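You operate a simulated robot arm through the tools that you are given. There is no shell and no other tool.

You run a simulated robot arm. Do the job below in one go: nothing can be reset, and whatever is moved stays where it is left.

## Task
Change the yellow lens for a round one and check the glow.
Fine: the yellow lens goes in the black tray; switch on once the new one sits; white screen over the board.

Only the result counts: the job must be done as asked and must still hold three seconds after the hand-in. Knocking over, shifting, dropping, spilling or breaking anything else fails it.

## Robot
A 6-joint arm with a four-finger gripper, fixed in place. Base frame: the origin is at the foot of the arm, x ahead of it, y to its left, z up; the work surface is at about z = 850. Lengths are in mm, angles in rad, forces in N, time in s.
With the tool pointing down near the work surface it reaches from about 460 to 920 mm from the base axis. Its first joint turns from -2.897 to 2.897 rad. Payload 3.43 kg.
The tool frame sits at the grasp point between the pads (the TCP): z along the fingers, y along the line on which they close. The tips reach 30 mm beyond it. The gripper opens to 120 mm. The gripper's body begins 85 mm behind the TCP.
Orientation is that of the tool frame in the base frame, as a unit quaternion [x, y, z, w]. With the fingers straight down and closing along the base's y, the tool's x points along the base's -x, its y along +y and its z along -z.

## Interface
- The arm moves only by the tool drive_tool. Its argument "steps" is a list of rows, each a list of 7 numbers: the shift along the base's x, y, z in mm, then the turn, a rotation vector about the base's x, y, z in rad, then the opening, from 0 (shut) to 1 (fully open). In form: [[dx, dy, dz, rx, ry, rz, fingers], ...]. A call has 1 to 20 rows; each row shifts and turns the commanded pose from where the row before left it. Each row takes 0.2 s and may step no farther than 50 mm and 0.15 rad from the row before; otherwise, or with a gripper value out of range, the whole call is refused. A pose out of reach is approached as far as the arm can. The call stops where the force on the tool passes 40 N (or 10 N more than at its start, if that is more) or the arm is blocked; 0.2 s more then pass. Each finger halts on what it meets, pressing with about 32 N; the grip force reading is that of the motor and also rises with nothing between the fingers. The clock runs only during rows and for 0.2 s after the last one: add rows that do not move to give the fingers time. It gives the time, the measured TCP pose, the force on the tool (base axes), the opening and the grip force at its end, in the units of the frame above (readings bear some noise), with the torque about the TCP (base axes, N m) and any sound that the robot's microphone picked up, and new pictures: "pictures" is both (left out), scene, wrist or none.
- Cameras (640 x 400 px; columns grow to the right, rows downward): "scene" is fixed at [49.2, -649.4, 1648.5]; the picture's right is [0.79, -0.62, 0.00], its down [-0.34, -0.43, -0.84] and it looks along [0.51, 0.66, -0.55] (base axes); focal length 316 px, centre (320, 200). "wrist" rides on the gripper at [71, -17, -121] in the tool frame; the picture's right is [0.23, 0.97, 0.00], its down [-0.81, 0.19, -0.55] and it looks along [-0.54, 0.13, 0.83] (tool axes); focal length 275 px, centre (320, 200). There is no depth. A picture from a camera that has moved, and an enlarged one, comes with that camera's place and axes in the base frame and with its lens.
- raise_lower(by): slides the trunk up (or, below 0, down) by that many mm; the arm rides with it, the base frame stays. It gives what a move gives, with no picture.
- close_up(camera, box): a new picture of the part [left, top, right, bottom] of that camera's present view, enlarged. No time passes.
- hand_in(): hands the job in; it is judged then, once.

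Places have to be worked out from the pictures, the camera data and where the tool is seen. Open the gripper and draw the arm clear of the work before you hand the job in, unless the task says otherwise.

The tools are called after "Request:" as name(argument=value, ...) on one line, values as JSON. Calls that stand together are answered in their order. drive_tool: Moves the arm, as the interface text tells. Its arguments: {"type":"object","properties":{"steps":{"type":"array","items":{"type":"array","items":{"type":"number"}}},"pictures":{"type":"string","enum":["both","scene","wrist","none"]}},"required":["steps"]} The other tools are called the same way: raise_lower (by) slides the trunk up or down; close_up (camera, box) takes an enlarged picture of a part of a camera's view; hand_in () hands the job in.

At the start:

```text
clock: 0.0
tool_pos: [545.2, -45.2, 1257.6]
tcp_rot: [-0.001, 1.0, 0.0, 0.0]
ft_force: [0.3, -0.1, -0.4]
wrist_torque: [-0.05, 0.0, 0.0]
gripper_width: 120.3
gripper_force: 0.0
trunk travel left (down, up): [-175.0, 365.0]
```

scene: 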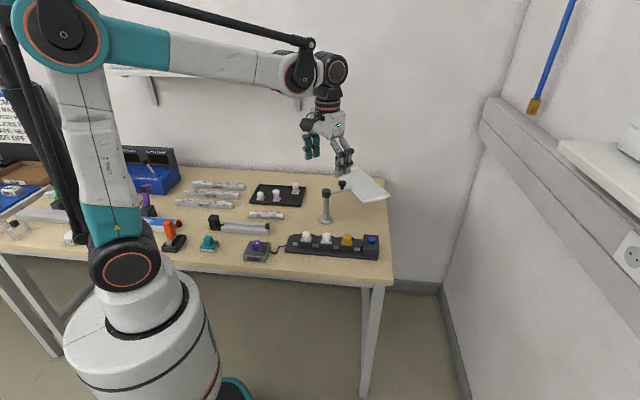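
wrist: 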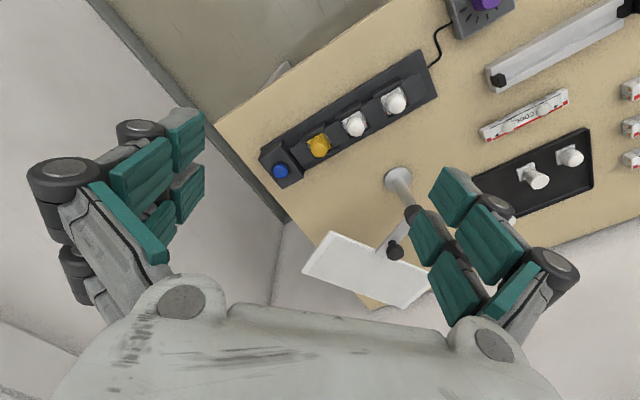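

I start by looking closer at the board, the tray and the screen.

Request:
close_up(camera="scene", box=[160, 160, 400, 310])

Request:
close_up(camera="wrist", box=[240, 40, 440, 200])

Request:
close_up(camera="wrist", box=[440, 0, 640, 240])

Request:
close_up(camera="scene", box=[230, 160, 400, 270])

Request:
close_up(camera="scene", box=[0, 60, 200, 260])

```text
2.67 times, centred on (280, 235) of scene
camera zoom: at [49.2, -649.4, 1648.5], right [0.79, -0.62, 0.0], down [-0.34, -0.43, -0.84], along [0.51, 0.66, -0.55], focal length 841 px, centre (427, 107)
```

zoom: 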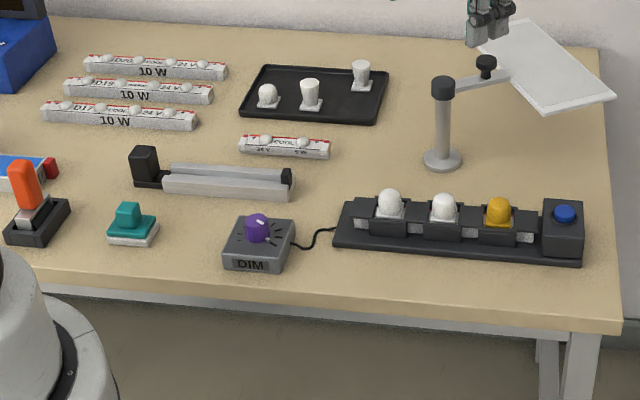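

```text
2.50 times, centred on (340, 120) of wrist
camera zoom: at [473.8, -62.9, 1377.8], right [-0.23, 0.97, 0.0], down [0.81, 0.19, 0.55], along [0.54, 0.13, -0.83], focal length 688 px, centre (270, 400)
```

zoom: 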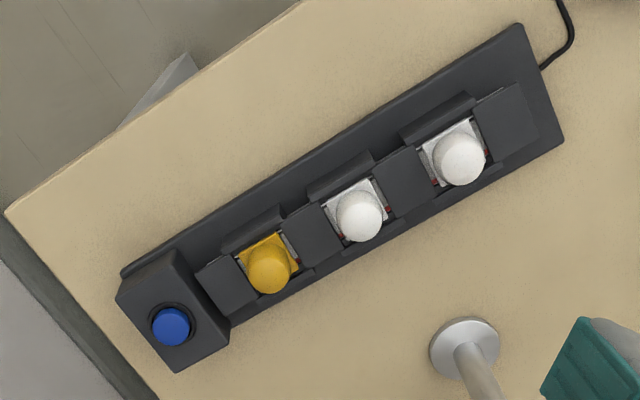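

```text
1.67 times, centred on (540, 120) of wrist
camera zoom: at [473.8, -62.9, 1377.8], right [-0.23, 0.97, 0.0], down [0.81, 0.19, 0.55], along [0.54, 0.13, -0.83], focal length 459 px, centre (-47, 333)
```

zoom: 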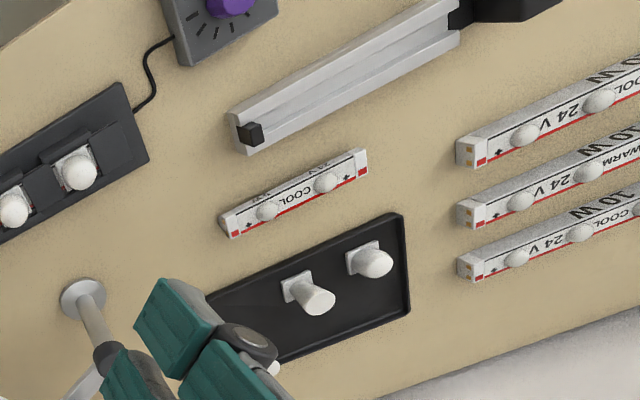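

```text
3.64 times, centred on (315, 215) of scene
camera zoom: at [49.2, -649.4, 1648.5], right [0.79, -0.62, 0.0], down [-0.34, -0.43, -0.84], along [0.51, 0.66, -0.55], focal length 1147 px, centre (338, 146)
```

zoom: 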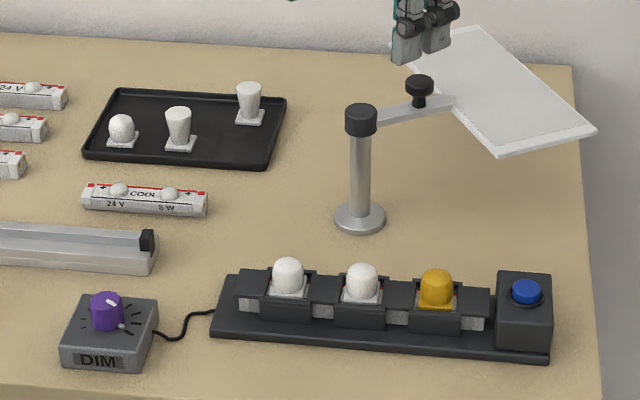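

```text
2.00 times, centred on (100, 160) of scene
camera zoom: at [49.2, -649.4, 1648.5], right [0.79, -0.62, 0.0], down [-0.34, -0.43, -0.84], along [0.51, 0.66, -0.55], focal length 631 px, centre (760, 280)
```

zoom: 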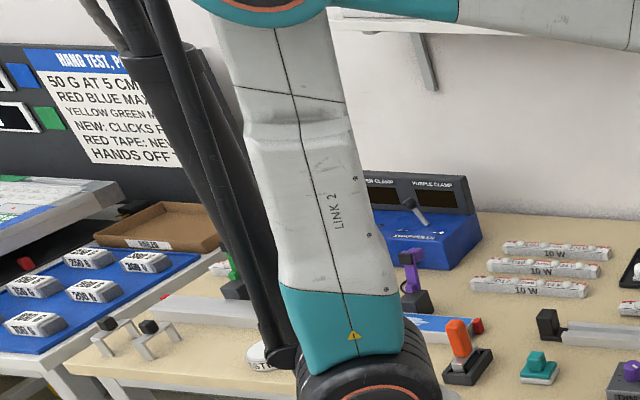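

The board has three dome lenses (yellow one at about (668,-17)), the blue switch at about (730,-78), the tray has one dome and two flared lenses, and the screen is on a swing arm on a pole at about (714,170). I move the camera closer to look.

Request:
drive_tool(steps=[[35, 20, -15, 0, 0, 0, 1], [35, 20, -15, 0, 0, 0, 1], [35, 20, -15, 0, 0, 0, 1], [0, 0, 0, 0, 0, 0, 1]])

```text
clock: 1.0
tool_pos: [650.5, 14.7, 1213.1]
tcp_rot: [0.0, 1.0, 0.0, 0.001]
ft_force: [-0.6, 0.3, -0.9]
wrist_torque: [-0.01, 0.0, -0.01]
gripper_width: 120.1
gripper_force: 0.0
trunk travel left (down, up): [-175.0, 365.0]
camera wrist: at [579.6, -2.7, 1333.9], right [-0.23, 0.97, 0.0], down [0.81, 0.19, 0.55], along [0.54, 0.13, -0.83], focal length 275 px, centre (320, 200)
```

scene: 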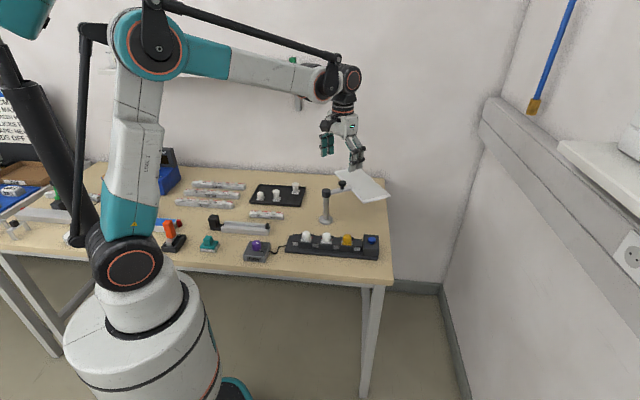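
wrist: 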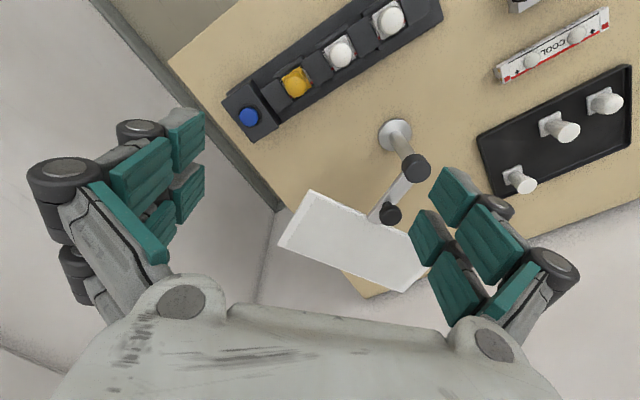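

Request:
close_up(camera="wrist", box=[260, 100, 460, 300])

Request:
close_up(camera="wrist", box=[210, 0, 450, 150])

Request:
close_up(camera="wrist", box=[470, 50, 640, 200])

Request:
close_up(camera="scene", box=[280, 220, 390, 270])

Request:
close_up(camera="scene", box=[300, 160, 400, 230])

```text
2.00 times, centred on (360, 200) of wrist
camera zoom: at [579.6, -2.7, 1333.9], right [-0.23, 0.97, 0.0], down [0.81, 0.19, 0.55], along [0.54, 0.13, -0.83], focal length 551 px, centre (240, 200)
```

zoom: 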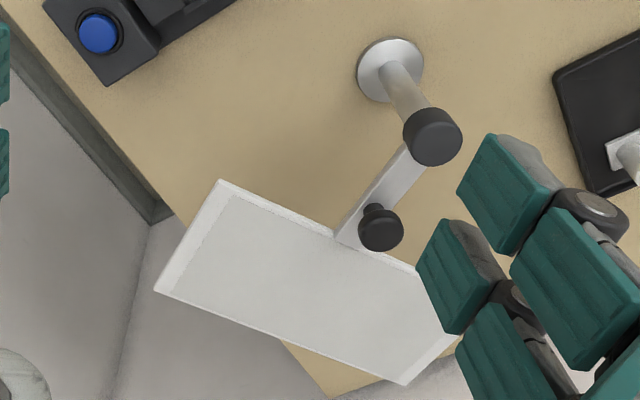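

```text
2.67 times, centred on (330, 75) of wrist
camera zoom: at [579.6, -2.7, 1333.9], right [-0.23, 0.97, 0.0], down [0.81, 0.19, 0.55], along [0.54, 0.13, -0.83], focal length 734 px, centre (293, 533)
```

zoom: 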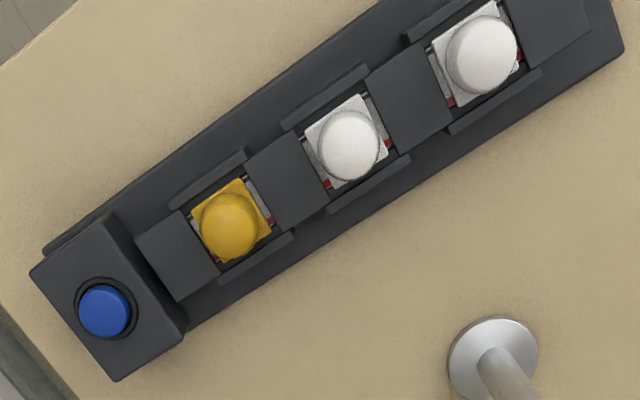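

```text
2.67 times, centred on (555, 125) of wrist
camera zoom: at [579.6, -2.7, 1333.9], right [-0.23, 0.97, 0.0], down [0.81, 0.19, 0.55], along [0.54, 0.13, -0.83], focal length 734 px, centre (-307, 400)
```

zoom: 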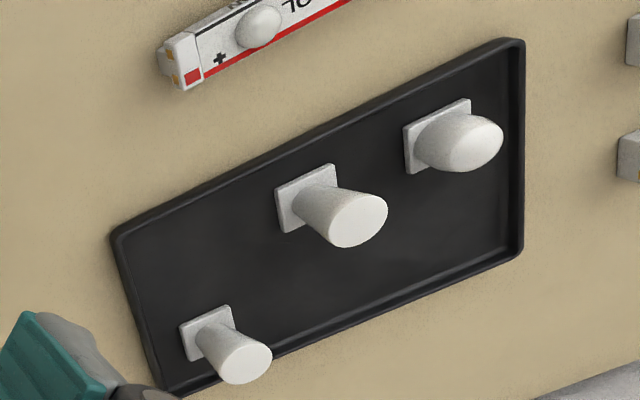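

```text
5.82 times, centred on (335, 245) of scene
camera zoom: at [49.2, -649.4, 1648.5], right [0.79, -0.62, 0.0], down [-0.34, -0.43, -0.84], along [0.51, 0.66, -0.55], focal length 1836 px, centre (233, -62)
```

zoom: 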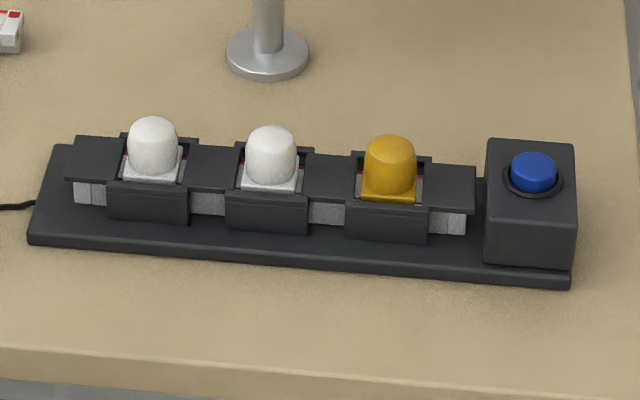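

```text
5.71 times, centred on (350, 195) of scene
camera zoom: at [49.2, -649.4, 1648.5], right [0.79, -0.62, 0.0], down [-0.34, -0.43, -0.84], along [0.51, 0.66, -0.55], focal length 1803 px, centre (149, 229)
```

zoom: 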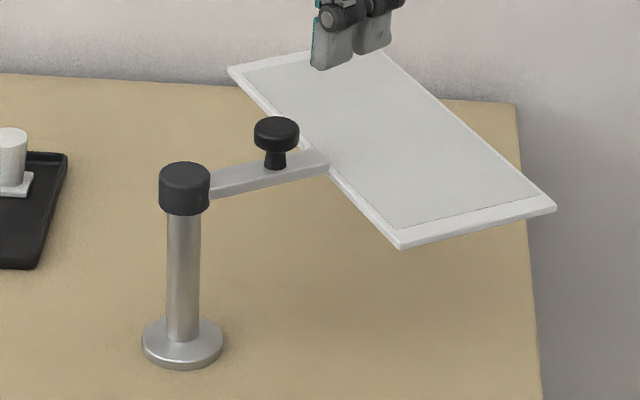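

The tray has one round dome lens at about (587,476). The other two are flared cones, and there is free tray floor near (666,495). I turn the gripper in line with the board and go lower over the yellow lens to measure heights.

Request:
drive_tool(steps=[[3, -5, -22, 0, 0, 0.131, 1], [3, -5, -22, 0, 0, 0.131, 1], [3, -5, -22, 0, 0, 0.131, 1], [3, -5, -22, 0, 0, 0.131, 1], [3, -6, -22, 0, 0, 0.131, 1], [3, -6, -23, 0, 0, 0.131, 1], [0, 0, 0, 0, 0, 0, 1], [0, 0, 0, 0, 0, 0, 1]])

Request:
close_up(camera="wrist", box=[220, 90, 460, 250])

Request:
close_up(camera="scene", box=[250, 120, 410, 280])

```text
clock: 2.8
tool_pos: [669.4, -16.4, 1079.5]
tcp_rot: [-0.384, 0.923, 0.0, 0.0]
ft_force: [0.1, -0.2, 0.1]
wrist_torque: [-0.03, -0.02, -0.05]
gripper_width: 120.1
gripper_force: 0.1
trunk travel left (down, up): [-175.0, 365.0]
camera wrist: at [629.9, -80.2, 1199.9], right [-0.85, 0.52, 0.0], down [0.44, 0.71, 0.55], along [0.29, 0.47, -0.83], focal length 275 px, centre (320, 200)
```

scene: 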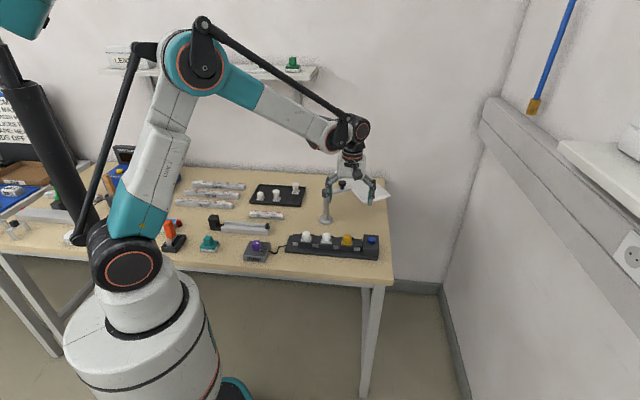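
wrist: 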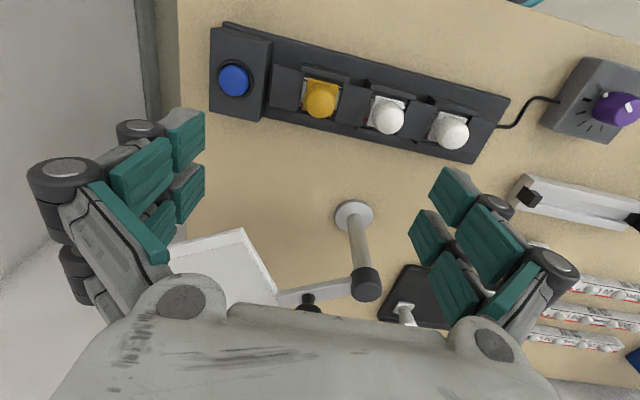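

```text
2.50 times, centred on (340, 170) of wrist
camera zoom: at [629.9, -80.2, 1199.9], right [-0.85, 0.52, 0.0], down [0.44, 0.71, 0.55], along [0.29, 0.47, -0.83], focal length 688 px, centre (270, 275)
```

zoom: 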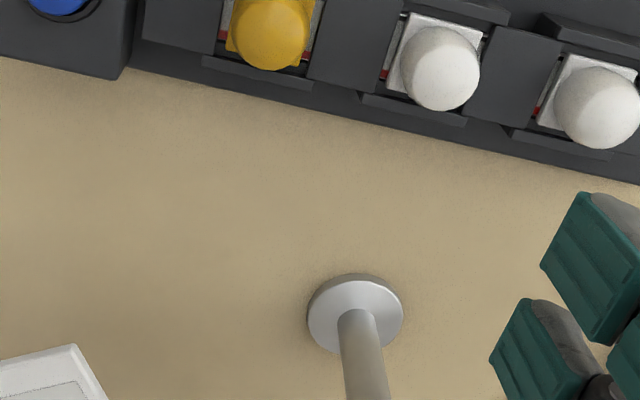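

```text
2.50 times, centred on (330, 200) of scene
camera zoom: at [49.2, -649.4, 1648.5], right [0.79, -0.62, 0.0], down [-0.34, -0.43, -0.84], along [0.51, 0.66, -0.55], focal length 789 px, centre (295, 200)
```

zoom: 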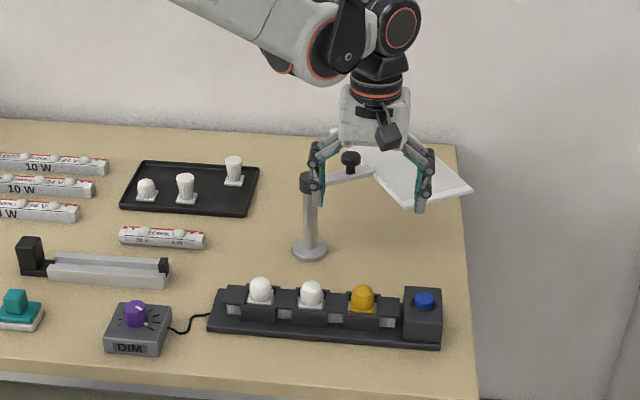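

The closing direction matches the board axis. I descend over the yellow lens, with the fingers narrowed, for a closer look.

Request:
drive_tool(steps=[[0, 0, -30, 0, 0, 0, 0.7], [0, 0, -30, 0, 0, 0, 0.6], [0, 0, -30, 0, 0, 0, 0.6], [0, 0, 0, 0, 0, 0, 0.6]])

Request:
close_up(camera="wrist", box=[200, 50, 440, 210])

Request:
close_up(camera="scene", box=[280, 170, 400, 270])

```text
clock: 3.8
tool_pos: [669.2, -17.3, 988.2]
tcp_rot: [-0.384, 0.924, 0.0, 0.0]
ft_force: [-0.2, -0.1, -0.6]
wrist_torque: [0.02, -0.02, 0.0]
gripper_width: 71.7
gripper_force: 0.1
trunk travel left (down, up): [-175.0, 365.0]
camera wrist: at [630.8, -80.4, 1109.1], right [-0.85, 0.52, 0.0], down [0.44, 0.71, 0.55], along [0.29, 0.47, -0.83], focal length 275 px, centre (320, 200)
```

scene: 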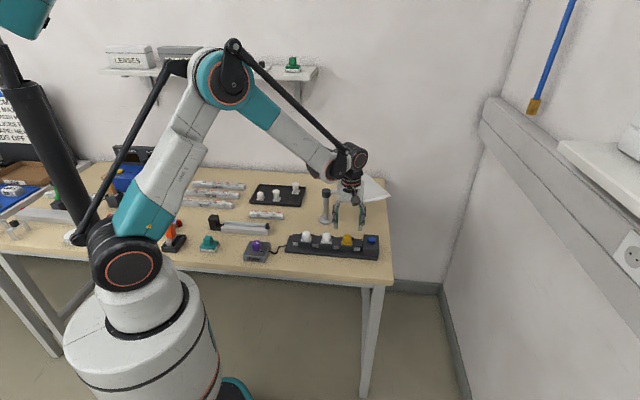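
wrist: 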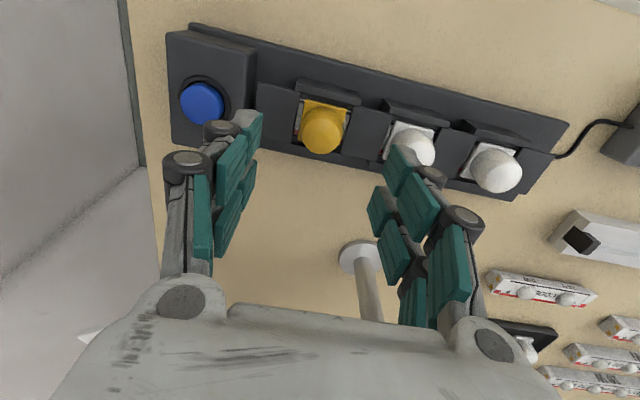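

```text
2.50 times, centred on (320, 130) of wrist
camera zoom: at [630.8, -80.4, 1109.1], right [-0.85, 0.52, 0.0], down [0.44, 0.71, 0.55], along [0.29, 0.47, -0.83], focal length 688 px, centre (320, 375)
```

zoom: 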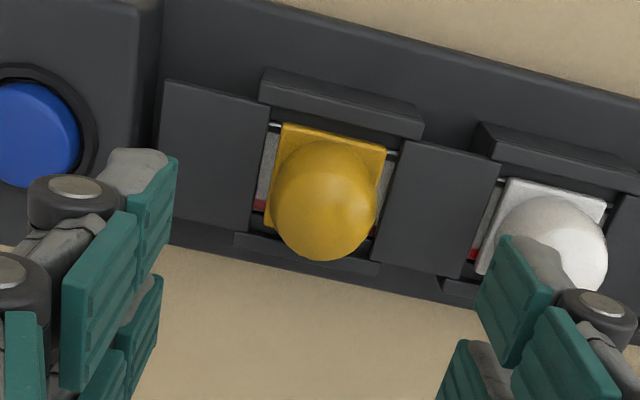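

```text
4.00 times, centred on (340, 220) of scene
camera zoom: at [49.2, -649.4, 1648.5], right [0.79, -0.62, 0.0], down [-0.34, -0.43, -0.84], along [0.51, 0.66, -0.55], focal length 1262 px, centre (240, 120)
```

zoom: 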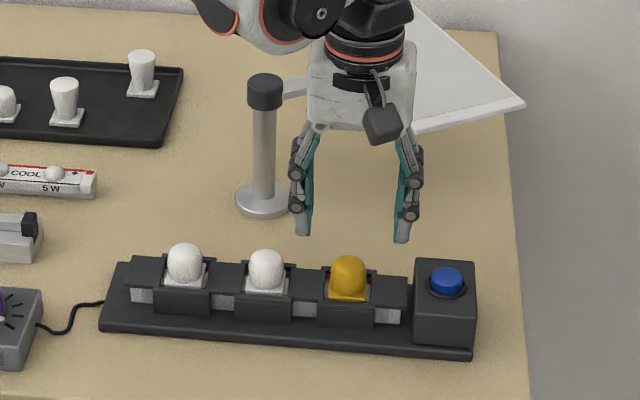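

The yellow plate is centred at about (670,-15.5) and lies in line with the board. Wall tops look to be at about z 890–895. I descend to TCP z about 940 with a 55 mm opening and check clearance.

Request:
drive_tool(steps=[[0.8, 1.5, -18, 0, 0, 0, 0.5], [0, 0, -15, 0, 0, 0, 0.5], [0, 0, -15, 0, 0, 0, 0.5], [0, 0, 0, 0, 0, 0, 0.5]])

Request:
close_up(camera="wrist", box=[200, 70, 440, 230])

Request:
close_up(camera="scene", box=[310, 200, 390, 265])

```text
clock: 4.8
tool_pos: [670.8, -16.4, 940.7]
tcp_rot: [-0.384, 0.923, 0.0, -0.001]
ft_force: [0.6, 0.7, -0.8]
wrist_torque: [0.0, 0.03, 0.03]
gripper_width: 59.9
gripper_force: 0.0
trunk travel left (down, up): [-175.0, 365.0]
camera wrist: at [631.3, -79.2, 1061.7], right [-0.85, 0.52, 0.0], down [0.44, 0.71, 0.55], along [0.29, 0.47, -0.83], focal length 275 px, centre (320, 200)
```

scene: 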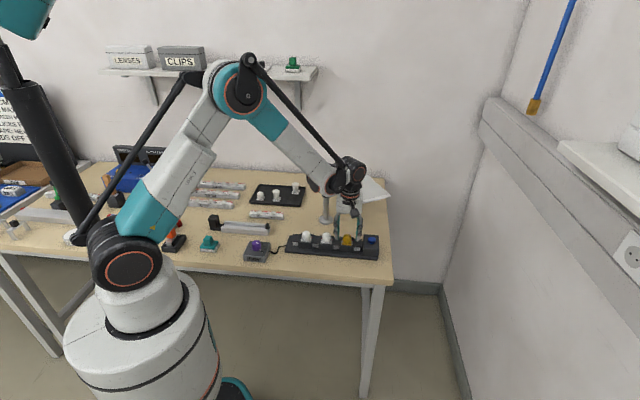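
wrist: 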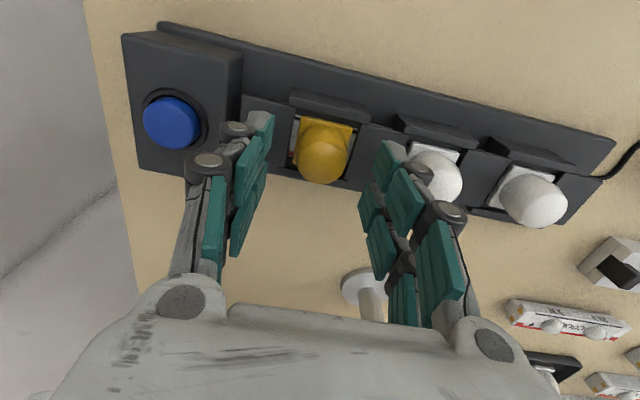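

```text
2.50 times, centred on (320, 150) of wrist
camera zoom: at [631.3, -79.2, 1061.7], right [-0.85, 0.52, 0.0], down [0.44, 0.71, 0.55], along [0.29, 0.47, -0.83], focal length 688 px, centre (320, 325)
```

zoom: 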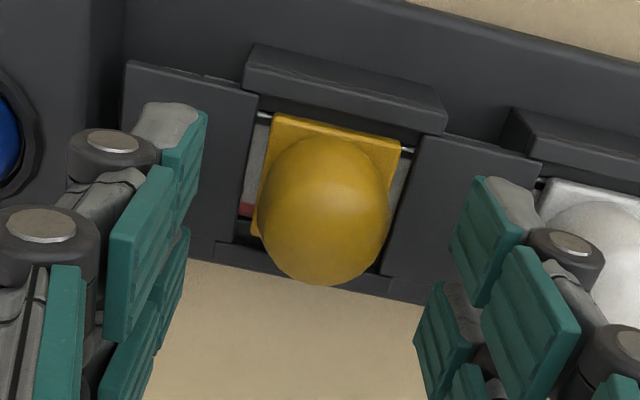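

```text
6.15 times, centred on (350, 232) of scene
camera zoom: at [49.2, -649.4, 1648.5], right [0.79, -0.62, 0.0], down [-0.34, -0.43, -0.84], along [0.51, 0.66, -0.55], focal length 1942 px, centre (135, 0)
```

zoom: 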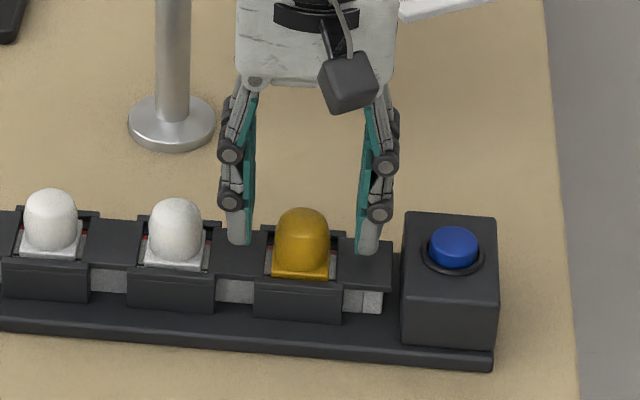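

The fingers straddle the lens evenly. I zoom in to see the fingertip gap above the covers.

Request:
close_up(camera="scene", box=[332, 222, 376, 256])

Request:
close_up(camera="wrist", box=[230, 80, 410, 200])

```text
11.76 times, centred on (354, 239) of scene
camera zoom: at [49.2, -649.4, 1648.5], right [0.79, -0.62, 0.0], down [-0.34, -0.43, -0.84], along [0.51, 0.66, -0.55], focal length 3712 px, centre (-80, -259)
```

zoom: 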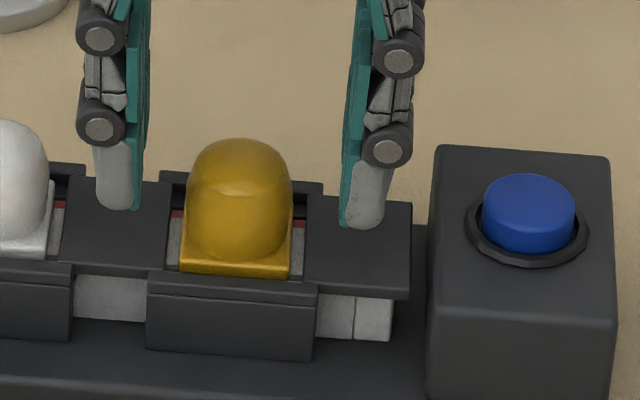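

```text
3.33 times, centred on (320, 140) of wrist
camera zoom: at [631.3, -79.2, 1061.7], right [-0.85, 0.52, 0.0], down [0.44, 0.71, 0.55], along [0.29, 0.47, -0.83], focal length 918 px, centre (320, 400)
```

zoom: 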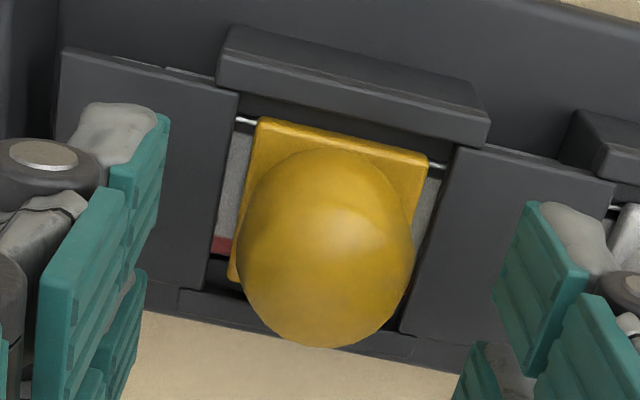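

The tips look to be 4–10 mm above the lens plate and covers. I go down 4 mm in small steps while watching the force, then close on the dome.

Request:
drive_tool(steps=[[-0.5, 0.7, -1, 0, 0, 0, 0.5], [0, 0, -1, 0, 0, 0, 0.5], [0, 0, -1, 0, 0, 0, 0.5], [0, 0, -1, 0, 0, 0, 0.5], [0, 0, 0, 0, 0, 0, 0.5]])

Request:
close_up(camera="scene", box=[332, 222, 376, 256])

```text
clock: 6.0
tool_pos: [669.4, -16.0, 936.2]
tcp_rot: [-0.383, 0.924, -0.001, 0.001]
ft_force: [0.5, -0.4, 0.6]
wrist_torque: [-0.01, 0.01, 0.02]
gripper_width: 59.8
gripper_force: 0.0
trunk travel left (down, up): [-175.0, 365.0]
camera wrist: at [630.3, -78.5, 1057.3], right [-0.85, 0.52, 0.0], down [0.44, 0.71, 0.55], along [0.29, 0.47, -0.83], focal length 275 px, centre (320, 200)
```

scene: 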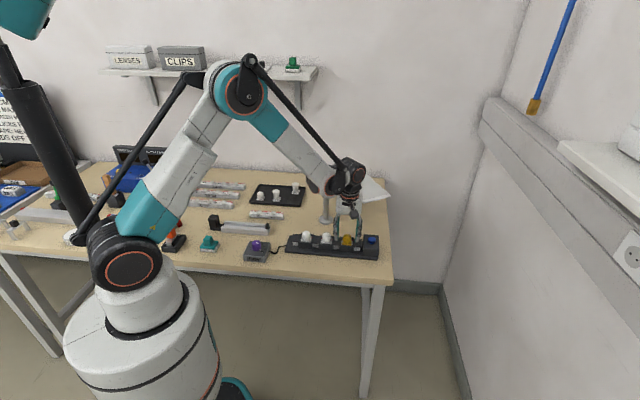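
wrist: 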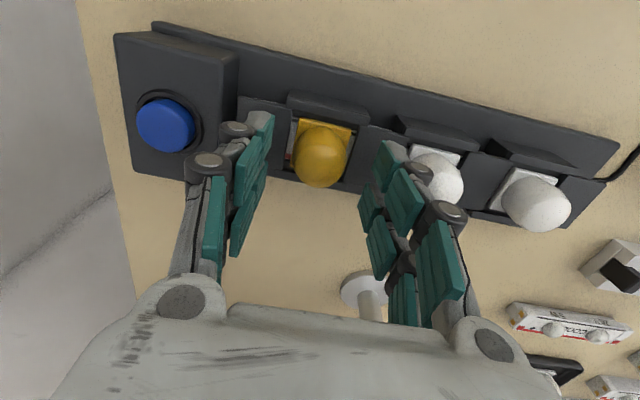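

```text
11.76 times, centred on (354, 239) of scene
camera zoom: at [49.2, -649.4, 1648.5], right [0.79, -0.62, 0.0], down [-0.34, -0.43, -0.84], along [0.51, 0.66, -0.55], focal length 3712 px, centre (-80, -259)
```

zoom: 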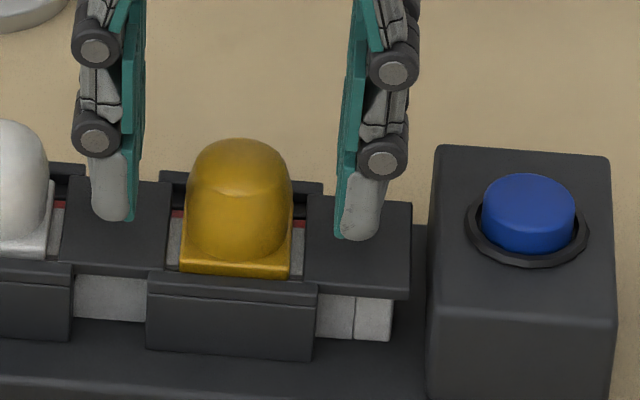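

There is still about 7 mm to the covers. I go down 4 mm more and close gently on the dome.

Request:
drive_tool(steps=[[0, 0, -1.5, 0, 0, 0, 0.5], [0, 0, -1.5, 0, 0, 0, 0.5], [0, 0, -1, 0, 0, 0, 0.5], [0, 0, 0, 0, 0, 0, 0.4], [0, 0, 0, 0, 0, 0, 0.3], [0, 0, 0, 0, 0, 0, 0.15], [0, 0, 0, 0, 0, 0, 0.15]])

Request:
close_up(camera="scene", box=[332, 222, 376, 256])

Request:
close_up(camera="wrist", box=[230, 80, 410, 200])

```text
clock: 7.6
tool_pos: [669.0, -15.7, 932.4]
tcp_rot: [-0.384, 0.923, 0.0, 0.0]
ft_force: [-0.2, 0.0, 0.1]
wrist_torque: [0.02, 0.01, 0.0]
gripper_width: 28.5
gripper_force: 31.6
trunk travel left (down, up): [-175.0, 365.0]
camera wrist: at [630.3, -78.6, 1053.6], right [-0.85, 0.52, 0.0], down [0.44, 0.71, 0.55], along [0.29, 0.47, -0.83], focal length 275 px, centre (320, 200)
```

scene: 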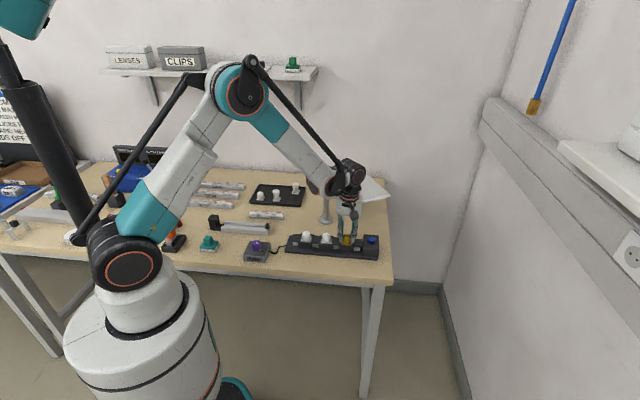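
wrist: 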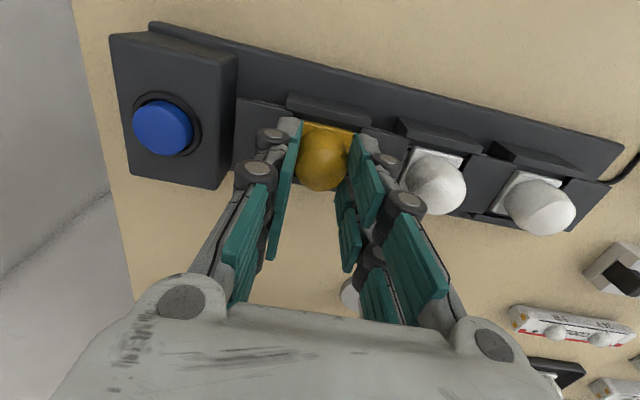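

```text
11.76 times, centred on (354, 239) of scene
camera zoom: at [49.2, -649.4, 1648.5], right [0.79, -0.62, 0.0], down [-0.34, -0.43, -0.84], along [0.51, 0.66, -0.55], focal length 3712 px, centre (-80, -259)
```

zoom: 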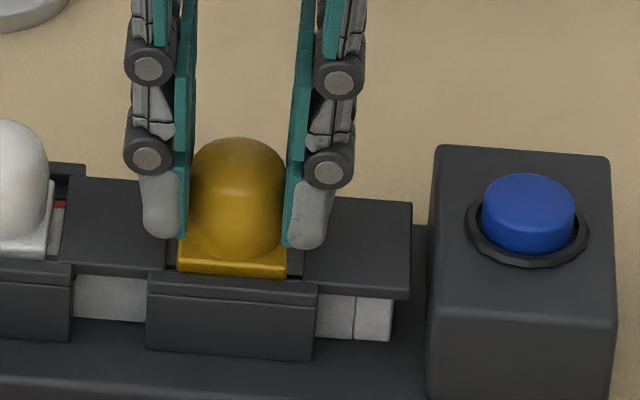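

```text
3.33 times, centred on (320, 140) of wrist
camera zoom: at [630.3, -78.6, 1053.6], right [-0.85, 0.52, 0.0], down [0.44, 0.71, 0.55], along [0.29, 0.47, -0.83], focal length 918 px, centre (320, 400)
```

zoom: 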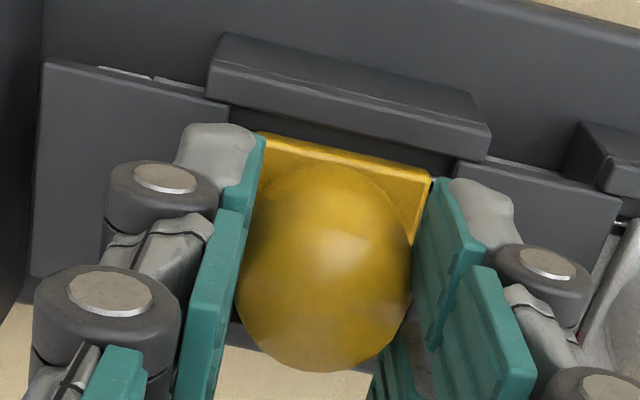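

It is gripped at 28.5 mm width. The seated reference is TCP (669.0,-15.7,932.4). I pull straight up in small steps.

Request:
drive_tool(steps=[[0, 0, 2, 0, 0, 0, 0.15], [0, 0, 2, 0, 0, 0, 0.15], [0, 0, 3, 0, 0, 0, 0.15], [0, 0, 4, 0, 0, 0, 0.15], [0, 0, 5, 0, 0, 0, 0.15], [0, 0, 10, 0, 0, 0, 0.15], [0, 0, 15, 0, 0, 0, 0.15], [0, 0, 0, 0, 0, 0, 0.15]])

Request:
close_up(camera="scene", box=[328, 205, 380, 256])

Request:
close_up(camera="wrist", box=[230, 80, 410, 200])

```text
clock: 9.4
tool_pos: [669.2, -16.2, 974.0]
tcp_rot: [-0.384, 0.923, 0.001, 0.0]
ft_force: [0.7, 0.8, -0.5]
wrist_torque: [-0.02, 0.0, 0.0]
gripper_width: 28.9
gripper_force: 32.1
trunk travel left (down, up): [-175.0, 365.0]
camera wrist: at [630.0, -78.1, 1094.9], right [-0.85, 0.52, 0.0], down [0.44, 0.71, 0.55], along [0.29, 0.47, -0.83], focal length 275 px, centre (320, 200)
```

scene: 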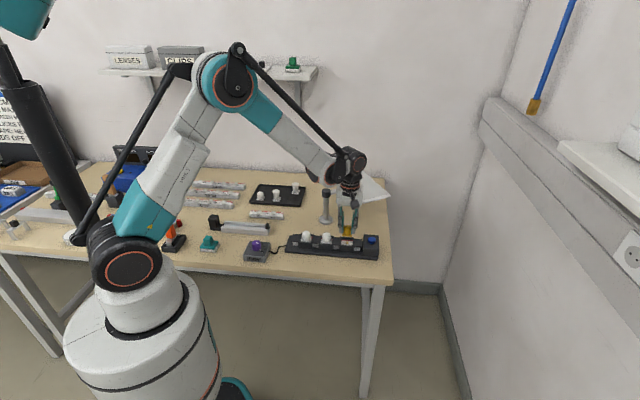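
wrist: 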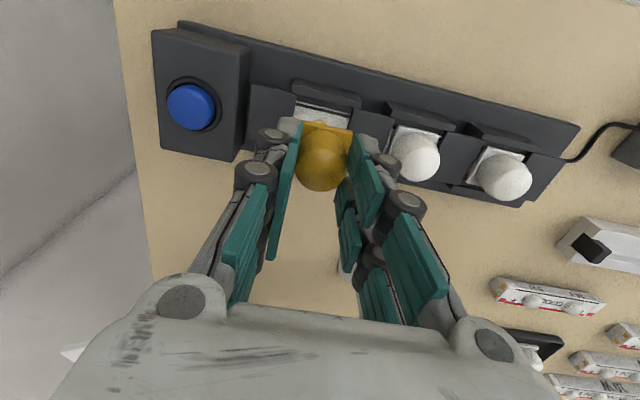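

```text
7.84 times, centred on (354, 230) of scene
camera zoom: at [49.2, -649.4, 1648.5], right [0.79, -0.62, 0.0], down [-0.34, -0.43, -0.84], along [0.51, 0.66, -0.55], focal length 2475 px, centre (53, -39)
```

zoom: 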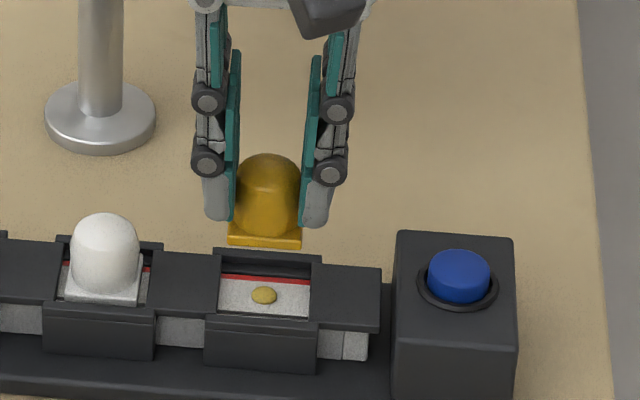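

```text
3.33 times, centred on (320, 140) of wrist
camera zoom: at [630.0, -78.1, 1094.9], right [-0.85, 0.52, 0.0], down [0.44, 0.71, 0.55], along [0.29, 0.47, -0.83], focal length 918 px, centre (320, 400)
```

zoom: 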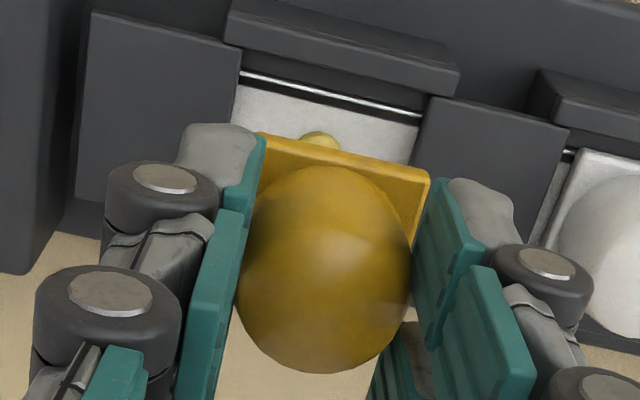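

The yellow lens is out and the LED strip in the socket is exposed. I rise above the pole height and carry it over to the tray.

Request:
drive_tool(steps=[[0, 0, 40, 0, 0, 0, 0.15], [0, 0, 40, 0, 0, 0, 0.15], [0, 0, 40, 0, 0, 0, 0.15], [-1, 43, 0, 0, 0, 0, 0.15], [-1, 44, 0, 0, 0, 0, 0.15], [-1, 44, 0, 0, 0, 0, 0.15], [-1, 44, 0, 0, 0, 0, 0.15], [-2, 44, 0, 0, 0, 0, 0.15], [-2, 44, 0, 0, 0, 0, 0.15], [-2, 44, 0, 0, 0, 0, 0.15], [-2, 44, 0, 0, 0, 0, 0.15], [-2, 44, 0, 0, 0, 0, 0.15], [0, 44, 0, 0, 0, 0, 0.15], [0, 44, 0, 0, 0, 0, 0.15], [0, 0, 0, 0, 0, 0, 0.15]])

Request:
close_up(camera="wrist", box=[170, 0, 470, 200])

Request:
close_up(camera="scene", box=[230, 140, 330, 220])

```text
clock: 12.6
tool_pos: [653.7, 468.9, 1093.0]
tcp_rot: [-0.384, 0.923, 0.001, 0.0]
ft_force: [-1.3, 0.2, 0.1]
wrist_torque: [-0.02, 0.01, 0.0]
gripper_width: 28.4
gripper_force: 32.1
trunk travel left (down, up): [-175.0, 365.0]
camera wrist: at [614.6, 405.6, 1214.7], right [-0.85, 0.52, 0.0], down [0.44, 0.71, 0.55], along [0.29, 0.47, -0.83], focal length 275 px, centre (320, 200)
```

scene: 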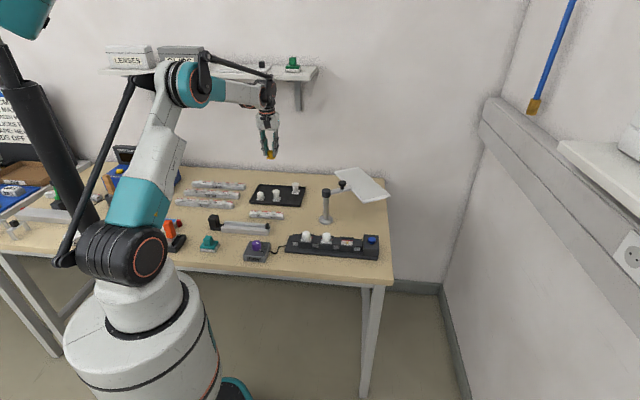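
wrist: 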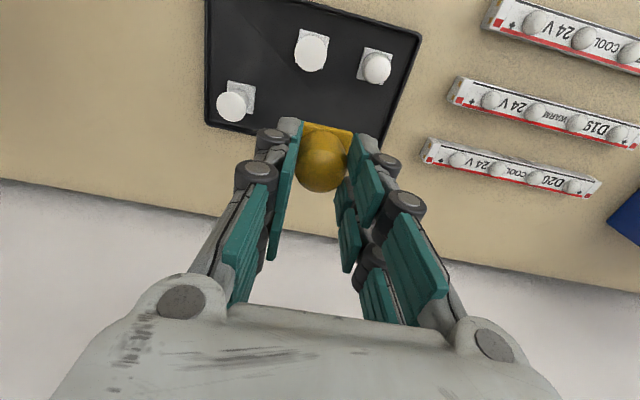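

```text
2.00 times, centred on (320, 100) of wrist
camera zoom: at [614.6, 405.6, 1214.7], right [-0.85, 0.52, 0.0], down [0.44, 0.71, 0.55], along [0.29, 0.47, -0.83], focal length 551 px, centre (320, 400)
```

zoom: 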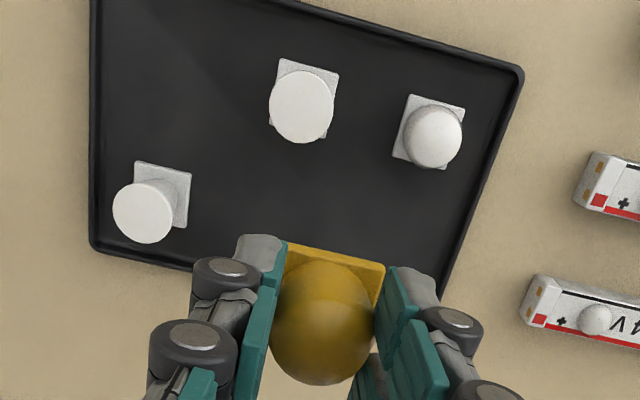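

```text
5.00 times, centred on (280, 180) of scene
camera zoom: at [49.2, -649.4, 1648.5], right [0.79, -0.62, 0.0], down [-0.34, -0.43, -0.84], along [0.51, 0.66, -0.55], focal length 1578 px, centre (520, 300)
```

zoom: 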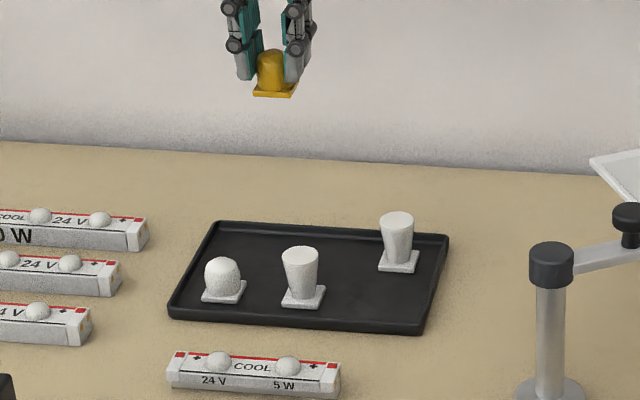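

The tray lenses lie at about dome (584.5,480), cone1 (639,427) and cone2 (743,425), all at yaw about 135°. The free spot is about (672,490). I descend above it.

Request:
drive_tool(steps=[[9, 10, -30, 0, 0, 0, 0.15], [9, 11, -40, 0, 0, 0, 0.15], [0, 0, -40, 0, 0, 0, 0.15], [0, 0, -40, 0, 0, 0, 0.15], [0, 0, 0, 0, 0, 0, 0.15]])

Request:
close_up(camera="wrist", box=[170, 0, 470, 200])

Request:
close_up(camera="scene", box=[240, 160, 320, 220])

```text
clock: 13.8
tool_pos: [673.3, 488.3, 942.8]
tcp_rot: [-0.384, 0.923, 0.0, 0.0]
ft_force: [0.2, -0.2, -0.1]
wrist_torque: [0.0, 0.03, 0.0]
gripper_width: 28.0
gripper_force: 32.2
trunk travel left (down, up): [-175.0, 365.0]
camera wrist: at [634.4, 425.9, 1063.4], right [-0.85, 0.52, 0.0], down [0.44, 0.71, 0.55], along [0.29, 0.47, -0.83], focal length 275 px, centre (320, 200)
```

scene: 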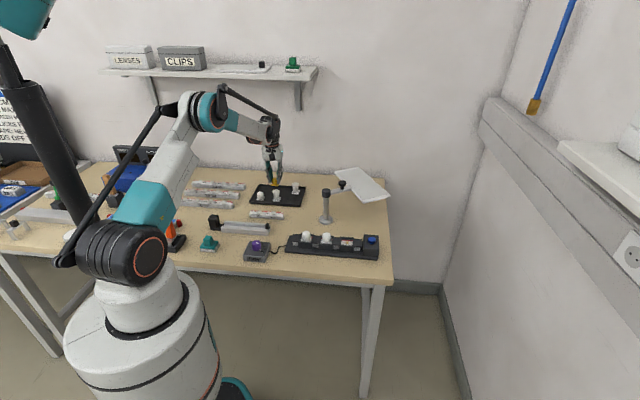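
wrist: 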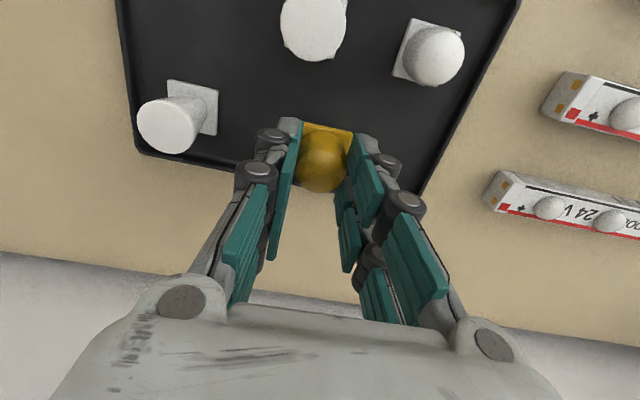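

```text
2.00 times, centred on (320, 100) of wrist
camera zoom: at [634.4, 425.9, 1063.4], right [-0.85, 0.52, 0.0], down [0.44, 0.71, 0.55], along [0.29, 0.47, -0.83], focal length 551 px, centre (320, 400)
```

zoom: 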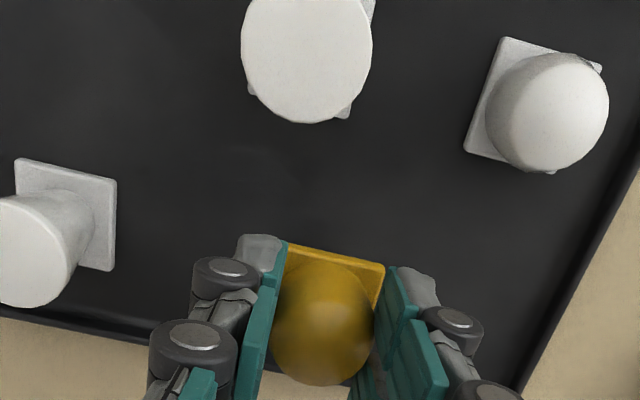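

```text
6.67 times, centred on (280, 190) of scene
camera zoom: at [49.2, -649.4, 1648.5], right [0.79, -0.62, 0.0], down [-0.34, -0.43, -0.84], along [0.51, 0.66, -0.55], focal length 2104 px, centre (587, 267)
```

zoom: 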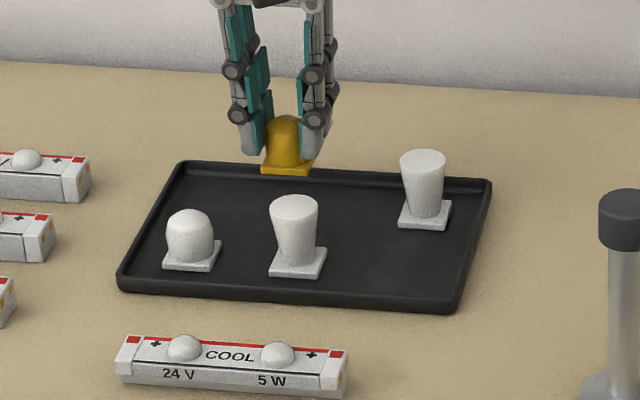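

By the scene picture the plate is about 37 mm above the tray floor, so I expect landing at TCP z of about 906. I lower most of the way, then look.

Request:
drive_tool(steps=[[0, 0, -12, 0, 0, 0, 0.15], [0, 0, -8, 0, 0, 0, 0.15], [0, 0, -5, 0, 0, 0, 0.15], [0, 0, 0, 0, 0, 0, 0.15]], pictures="none")

Request:
close_up(camera="scene", box=[250, 165, 314, 213])

```text
clock: 14.8
tool_pos: [673.6, 488.8, 918.0]
tcp_rot: [-0.383, 0.924, 0.0, 0.001]
ft_force: [-0.1, 1.0, 0.5]
wrist_torque: [-0.01, -0.02, 0.0]
gripper_width: 28.3
gripper_force: 32.2
trunk travel left (down, up): [-175.0, 365.0]
```

```text
8.33 times, centred on (282, 189) of scene
camera zoom: at [49.2, -649.4, 1648.5], right [0.79, -0.62, 0.0], down [-0.34, -0.43, -0.84], along [0.51, 0.66, -0.55], focal length 2630 px, centre (637, 292)
```

zoom: 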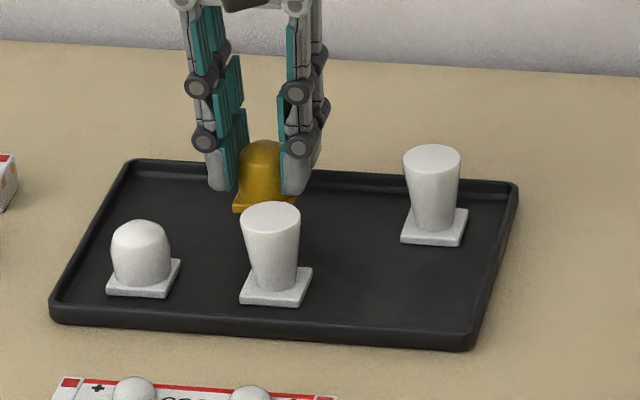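

The remaining gap is estimated at 12–19 mm. I lower 8 mm and then go in 1 mm steps while watching the force.

Request:
drive_tool(steps=[[0, 0, -4, 0, 0, 0, 0.15], [0, 0, -3, 0, 0, 0, 0.15], [0, 0, -2, 0, 0, 0, 0.15], [0, 0, -1, 0, 0, 0, 0.15], [0, 0, -1, 0, 0, 0, 0.15], [0, 0, 0, 0, 0, 0, 0.15]], pictures="none")

Request:
close_up(camera="scene", box=[250, 165, 314, 213])

```text
clock: 16.2
tool_pos: [671.9, 488.8, 908.2]
tcp_rot: [-0.383, 0.924, 0.0, 0.0]
ft_force: [-0.4, -0.3, 0.1]
wrist_torque: [-0.02, 0.02, 0.02]
gripper_width: 28.2
gripper_force: 32.9
trunk travel left (down, up): [-175.0, 365.0]
```

```text
8.33 times, centred on (282, 189) of scene
camera zoom: at [49.2, -649.4, 1648.5], right [0.79, -0.62, 0.0], down [-0.34, -0.43, -0.84], along [0.51, 0.66, -0.55], focal length 2630 px, centre (637, 292)
```

zoom: 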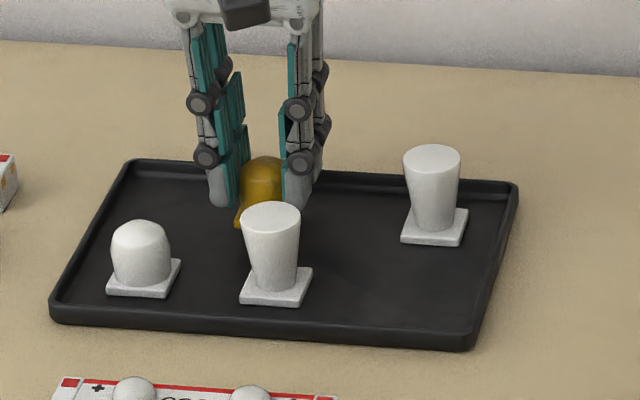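

Request:
drive_tool(steps=[[0, 0, -1, 0, 0, 0, 0.15], [0, 0, -1, 0, 0, 0, 0.15], [0, 0, -1, 0, 0, 0, 0.15], [0, 0, 0, 0, 0, 0, 0.15]], pictures="none")

```text
clock: 17.2
tool_pos: [673.1, 488.5, 904.9]
tcp_rot: [-0.383, 0.924, 0.0, 0.0]
ft_force: [-0.3, -0.1, -0.3]
wrist_torque: [0.02, -0.01, 0.01]
gripper_width: 28.2
gripper_force: 32.0
trunk travel left (down, up): [-175.0, 365.0]
```

No contact yet at 904.9, so I continue in 1 mm steps.

Request:
drive_tool(steps=[[0, 0, -1, 0, 0, 0, 0.15], [0, 0, -1, 0, 0, 0, 0.15], [0, 0, -1, 0, 0, 0, 0.15]], pictures="none")

Request:
close_up(camera="scene", box=[250, 165, 314, 213])

Request:
close_up(camera="wrist", box=[230, 40, 410, 200])

```text
clock: 18.0
tool_pos: [671.8, 488.7, 900.9]
tcp_rot: [-0.383, 0.924, 0.0, 0.0]
ft_force: [-0.2, 0.6, 0.4]
wrist_torque: [-0.02, -0.01, -0.03]
gripper_width: 28.4
gripper_force: 31.9
trunk travel left (down, up): [-175.0, 365.0]
```

```text
8.33 times, centred on (282, 189) of scene
camera zoom: at [49.2, -649.4, 1648.5], right [0.79, -0.62, 0.0], down [-0.34, -0.43, -0.84], along [0.51, 0.66, -0.55], focal length 2630 px, centre (637, 292)
```

zoom: 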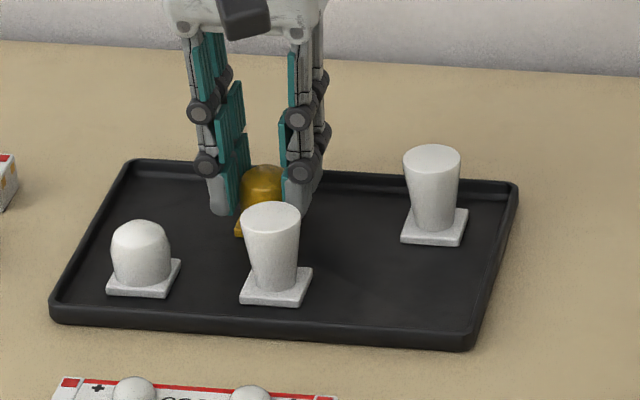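

```text
2.50 times, centred on (320, 120) of wrist
camera zoom: at [633.8, 426.1, 1022.7], right [-0.85, 0.52, 0.0], down [0.44, 0.71, 0.55], along [0.29, 0.47, -0.83], focal length 688 px, centre (320, 400)
```

zoom: 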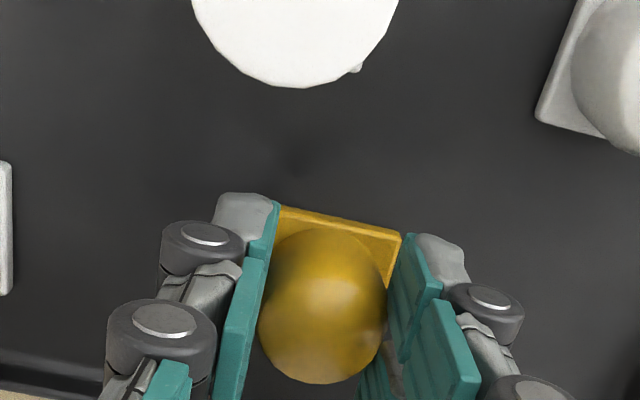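

Still free. I continue down in 1 mm steps.

Request:
drive_tool(steps=[[0, 0, -1, 0, 0, 0, 0.15], [0, 0, -1, 0, 0, 0, 0.15], [0, 0, -1, 0, 0, 0, 0.15], [0, 0, -1, 0, 0, 0, 0.15]], pictures="none")

```text
clock: 19.0
tool_pos: [671.9, 487.4, 898.9]
tcp_rot: [-0.384, 0.923, 0.001, 0.001]
ft_force: [5.9, 4.3, 31.6]
wrist_torque: [0.16, -0.2, -0.03]
gripper_width: 28.2
gripper_force: 32.1
trunk travel left (down, up): [-175.0, 365.0]
```

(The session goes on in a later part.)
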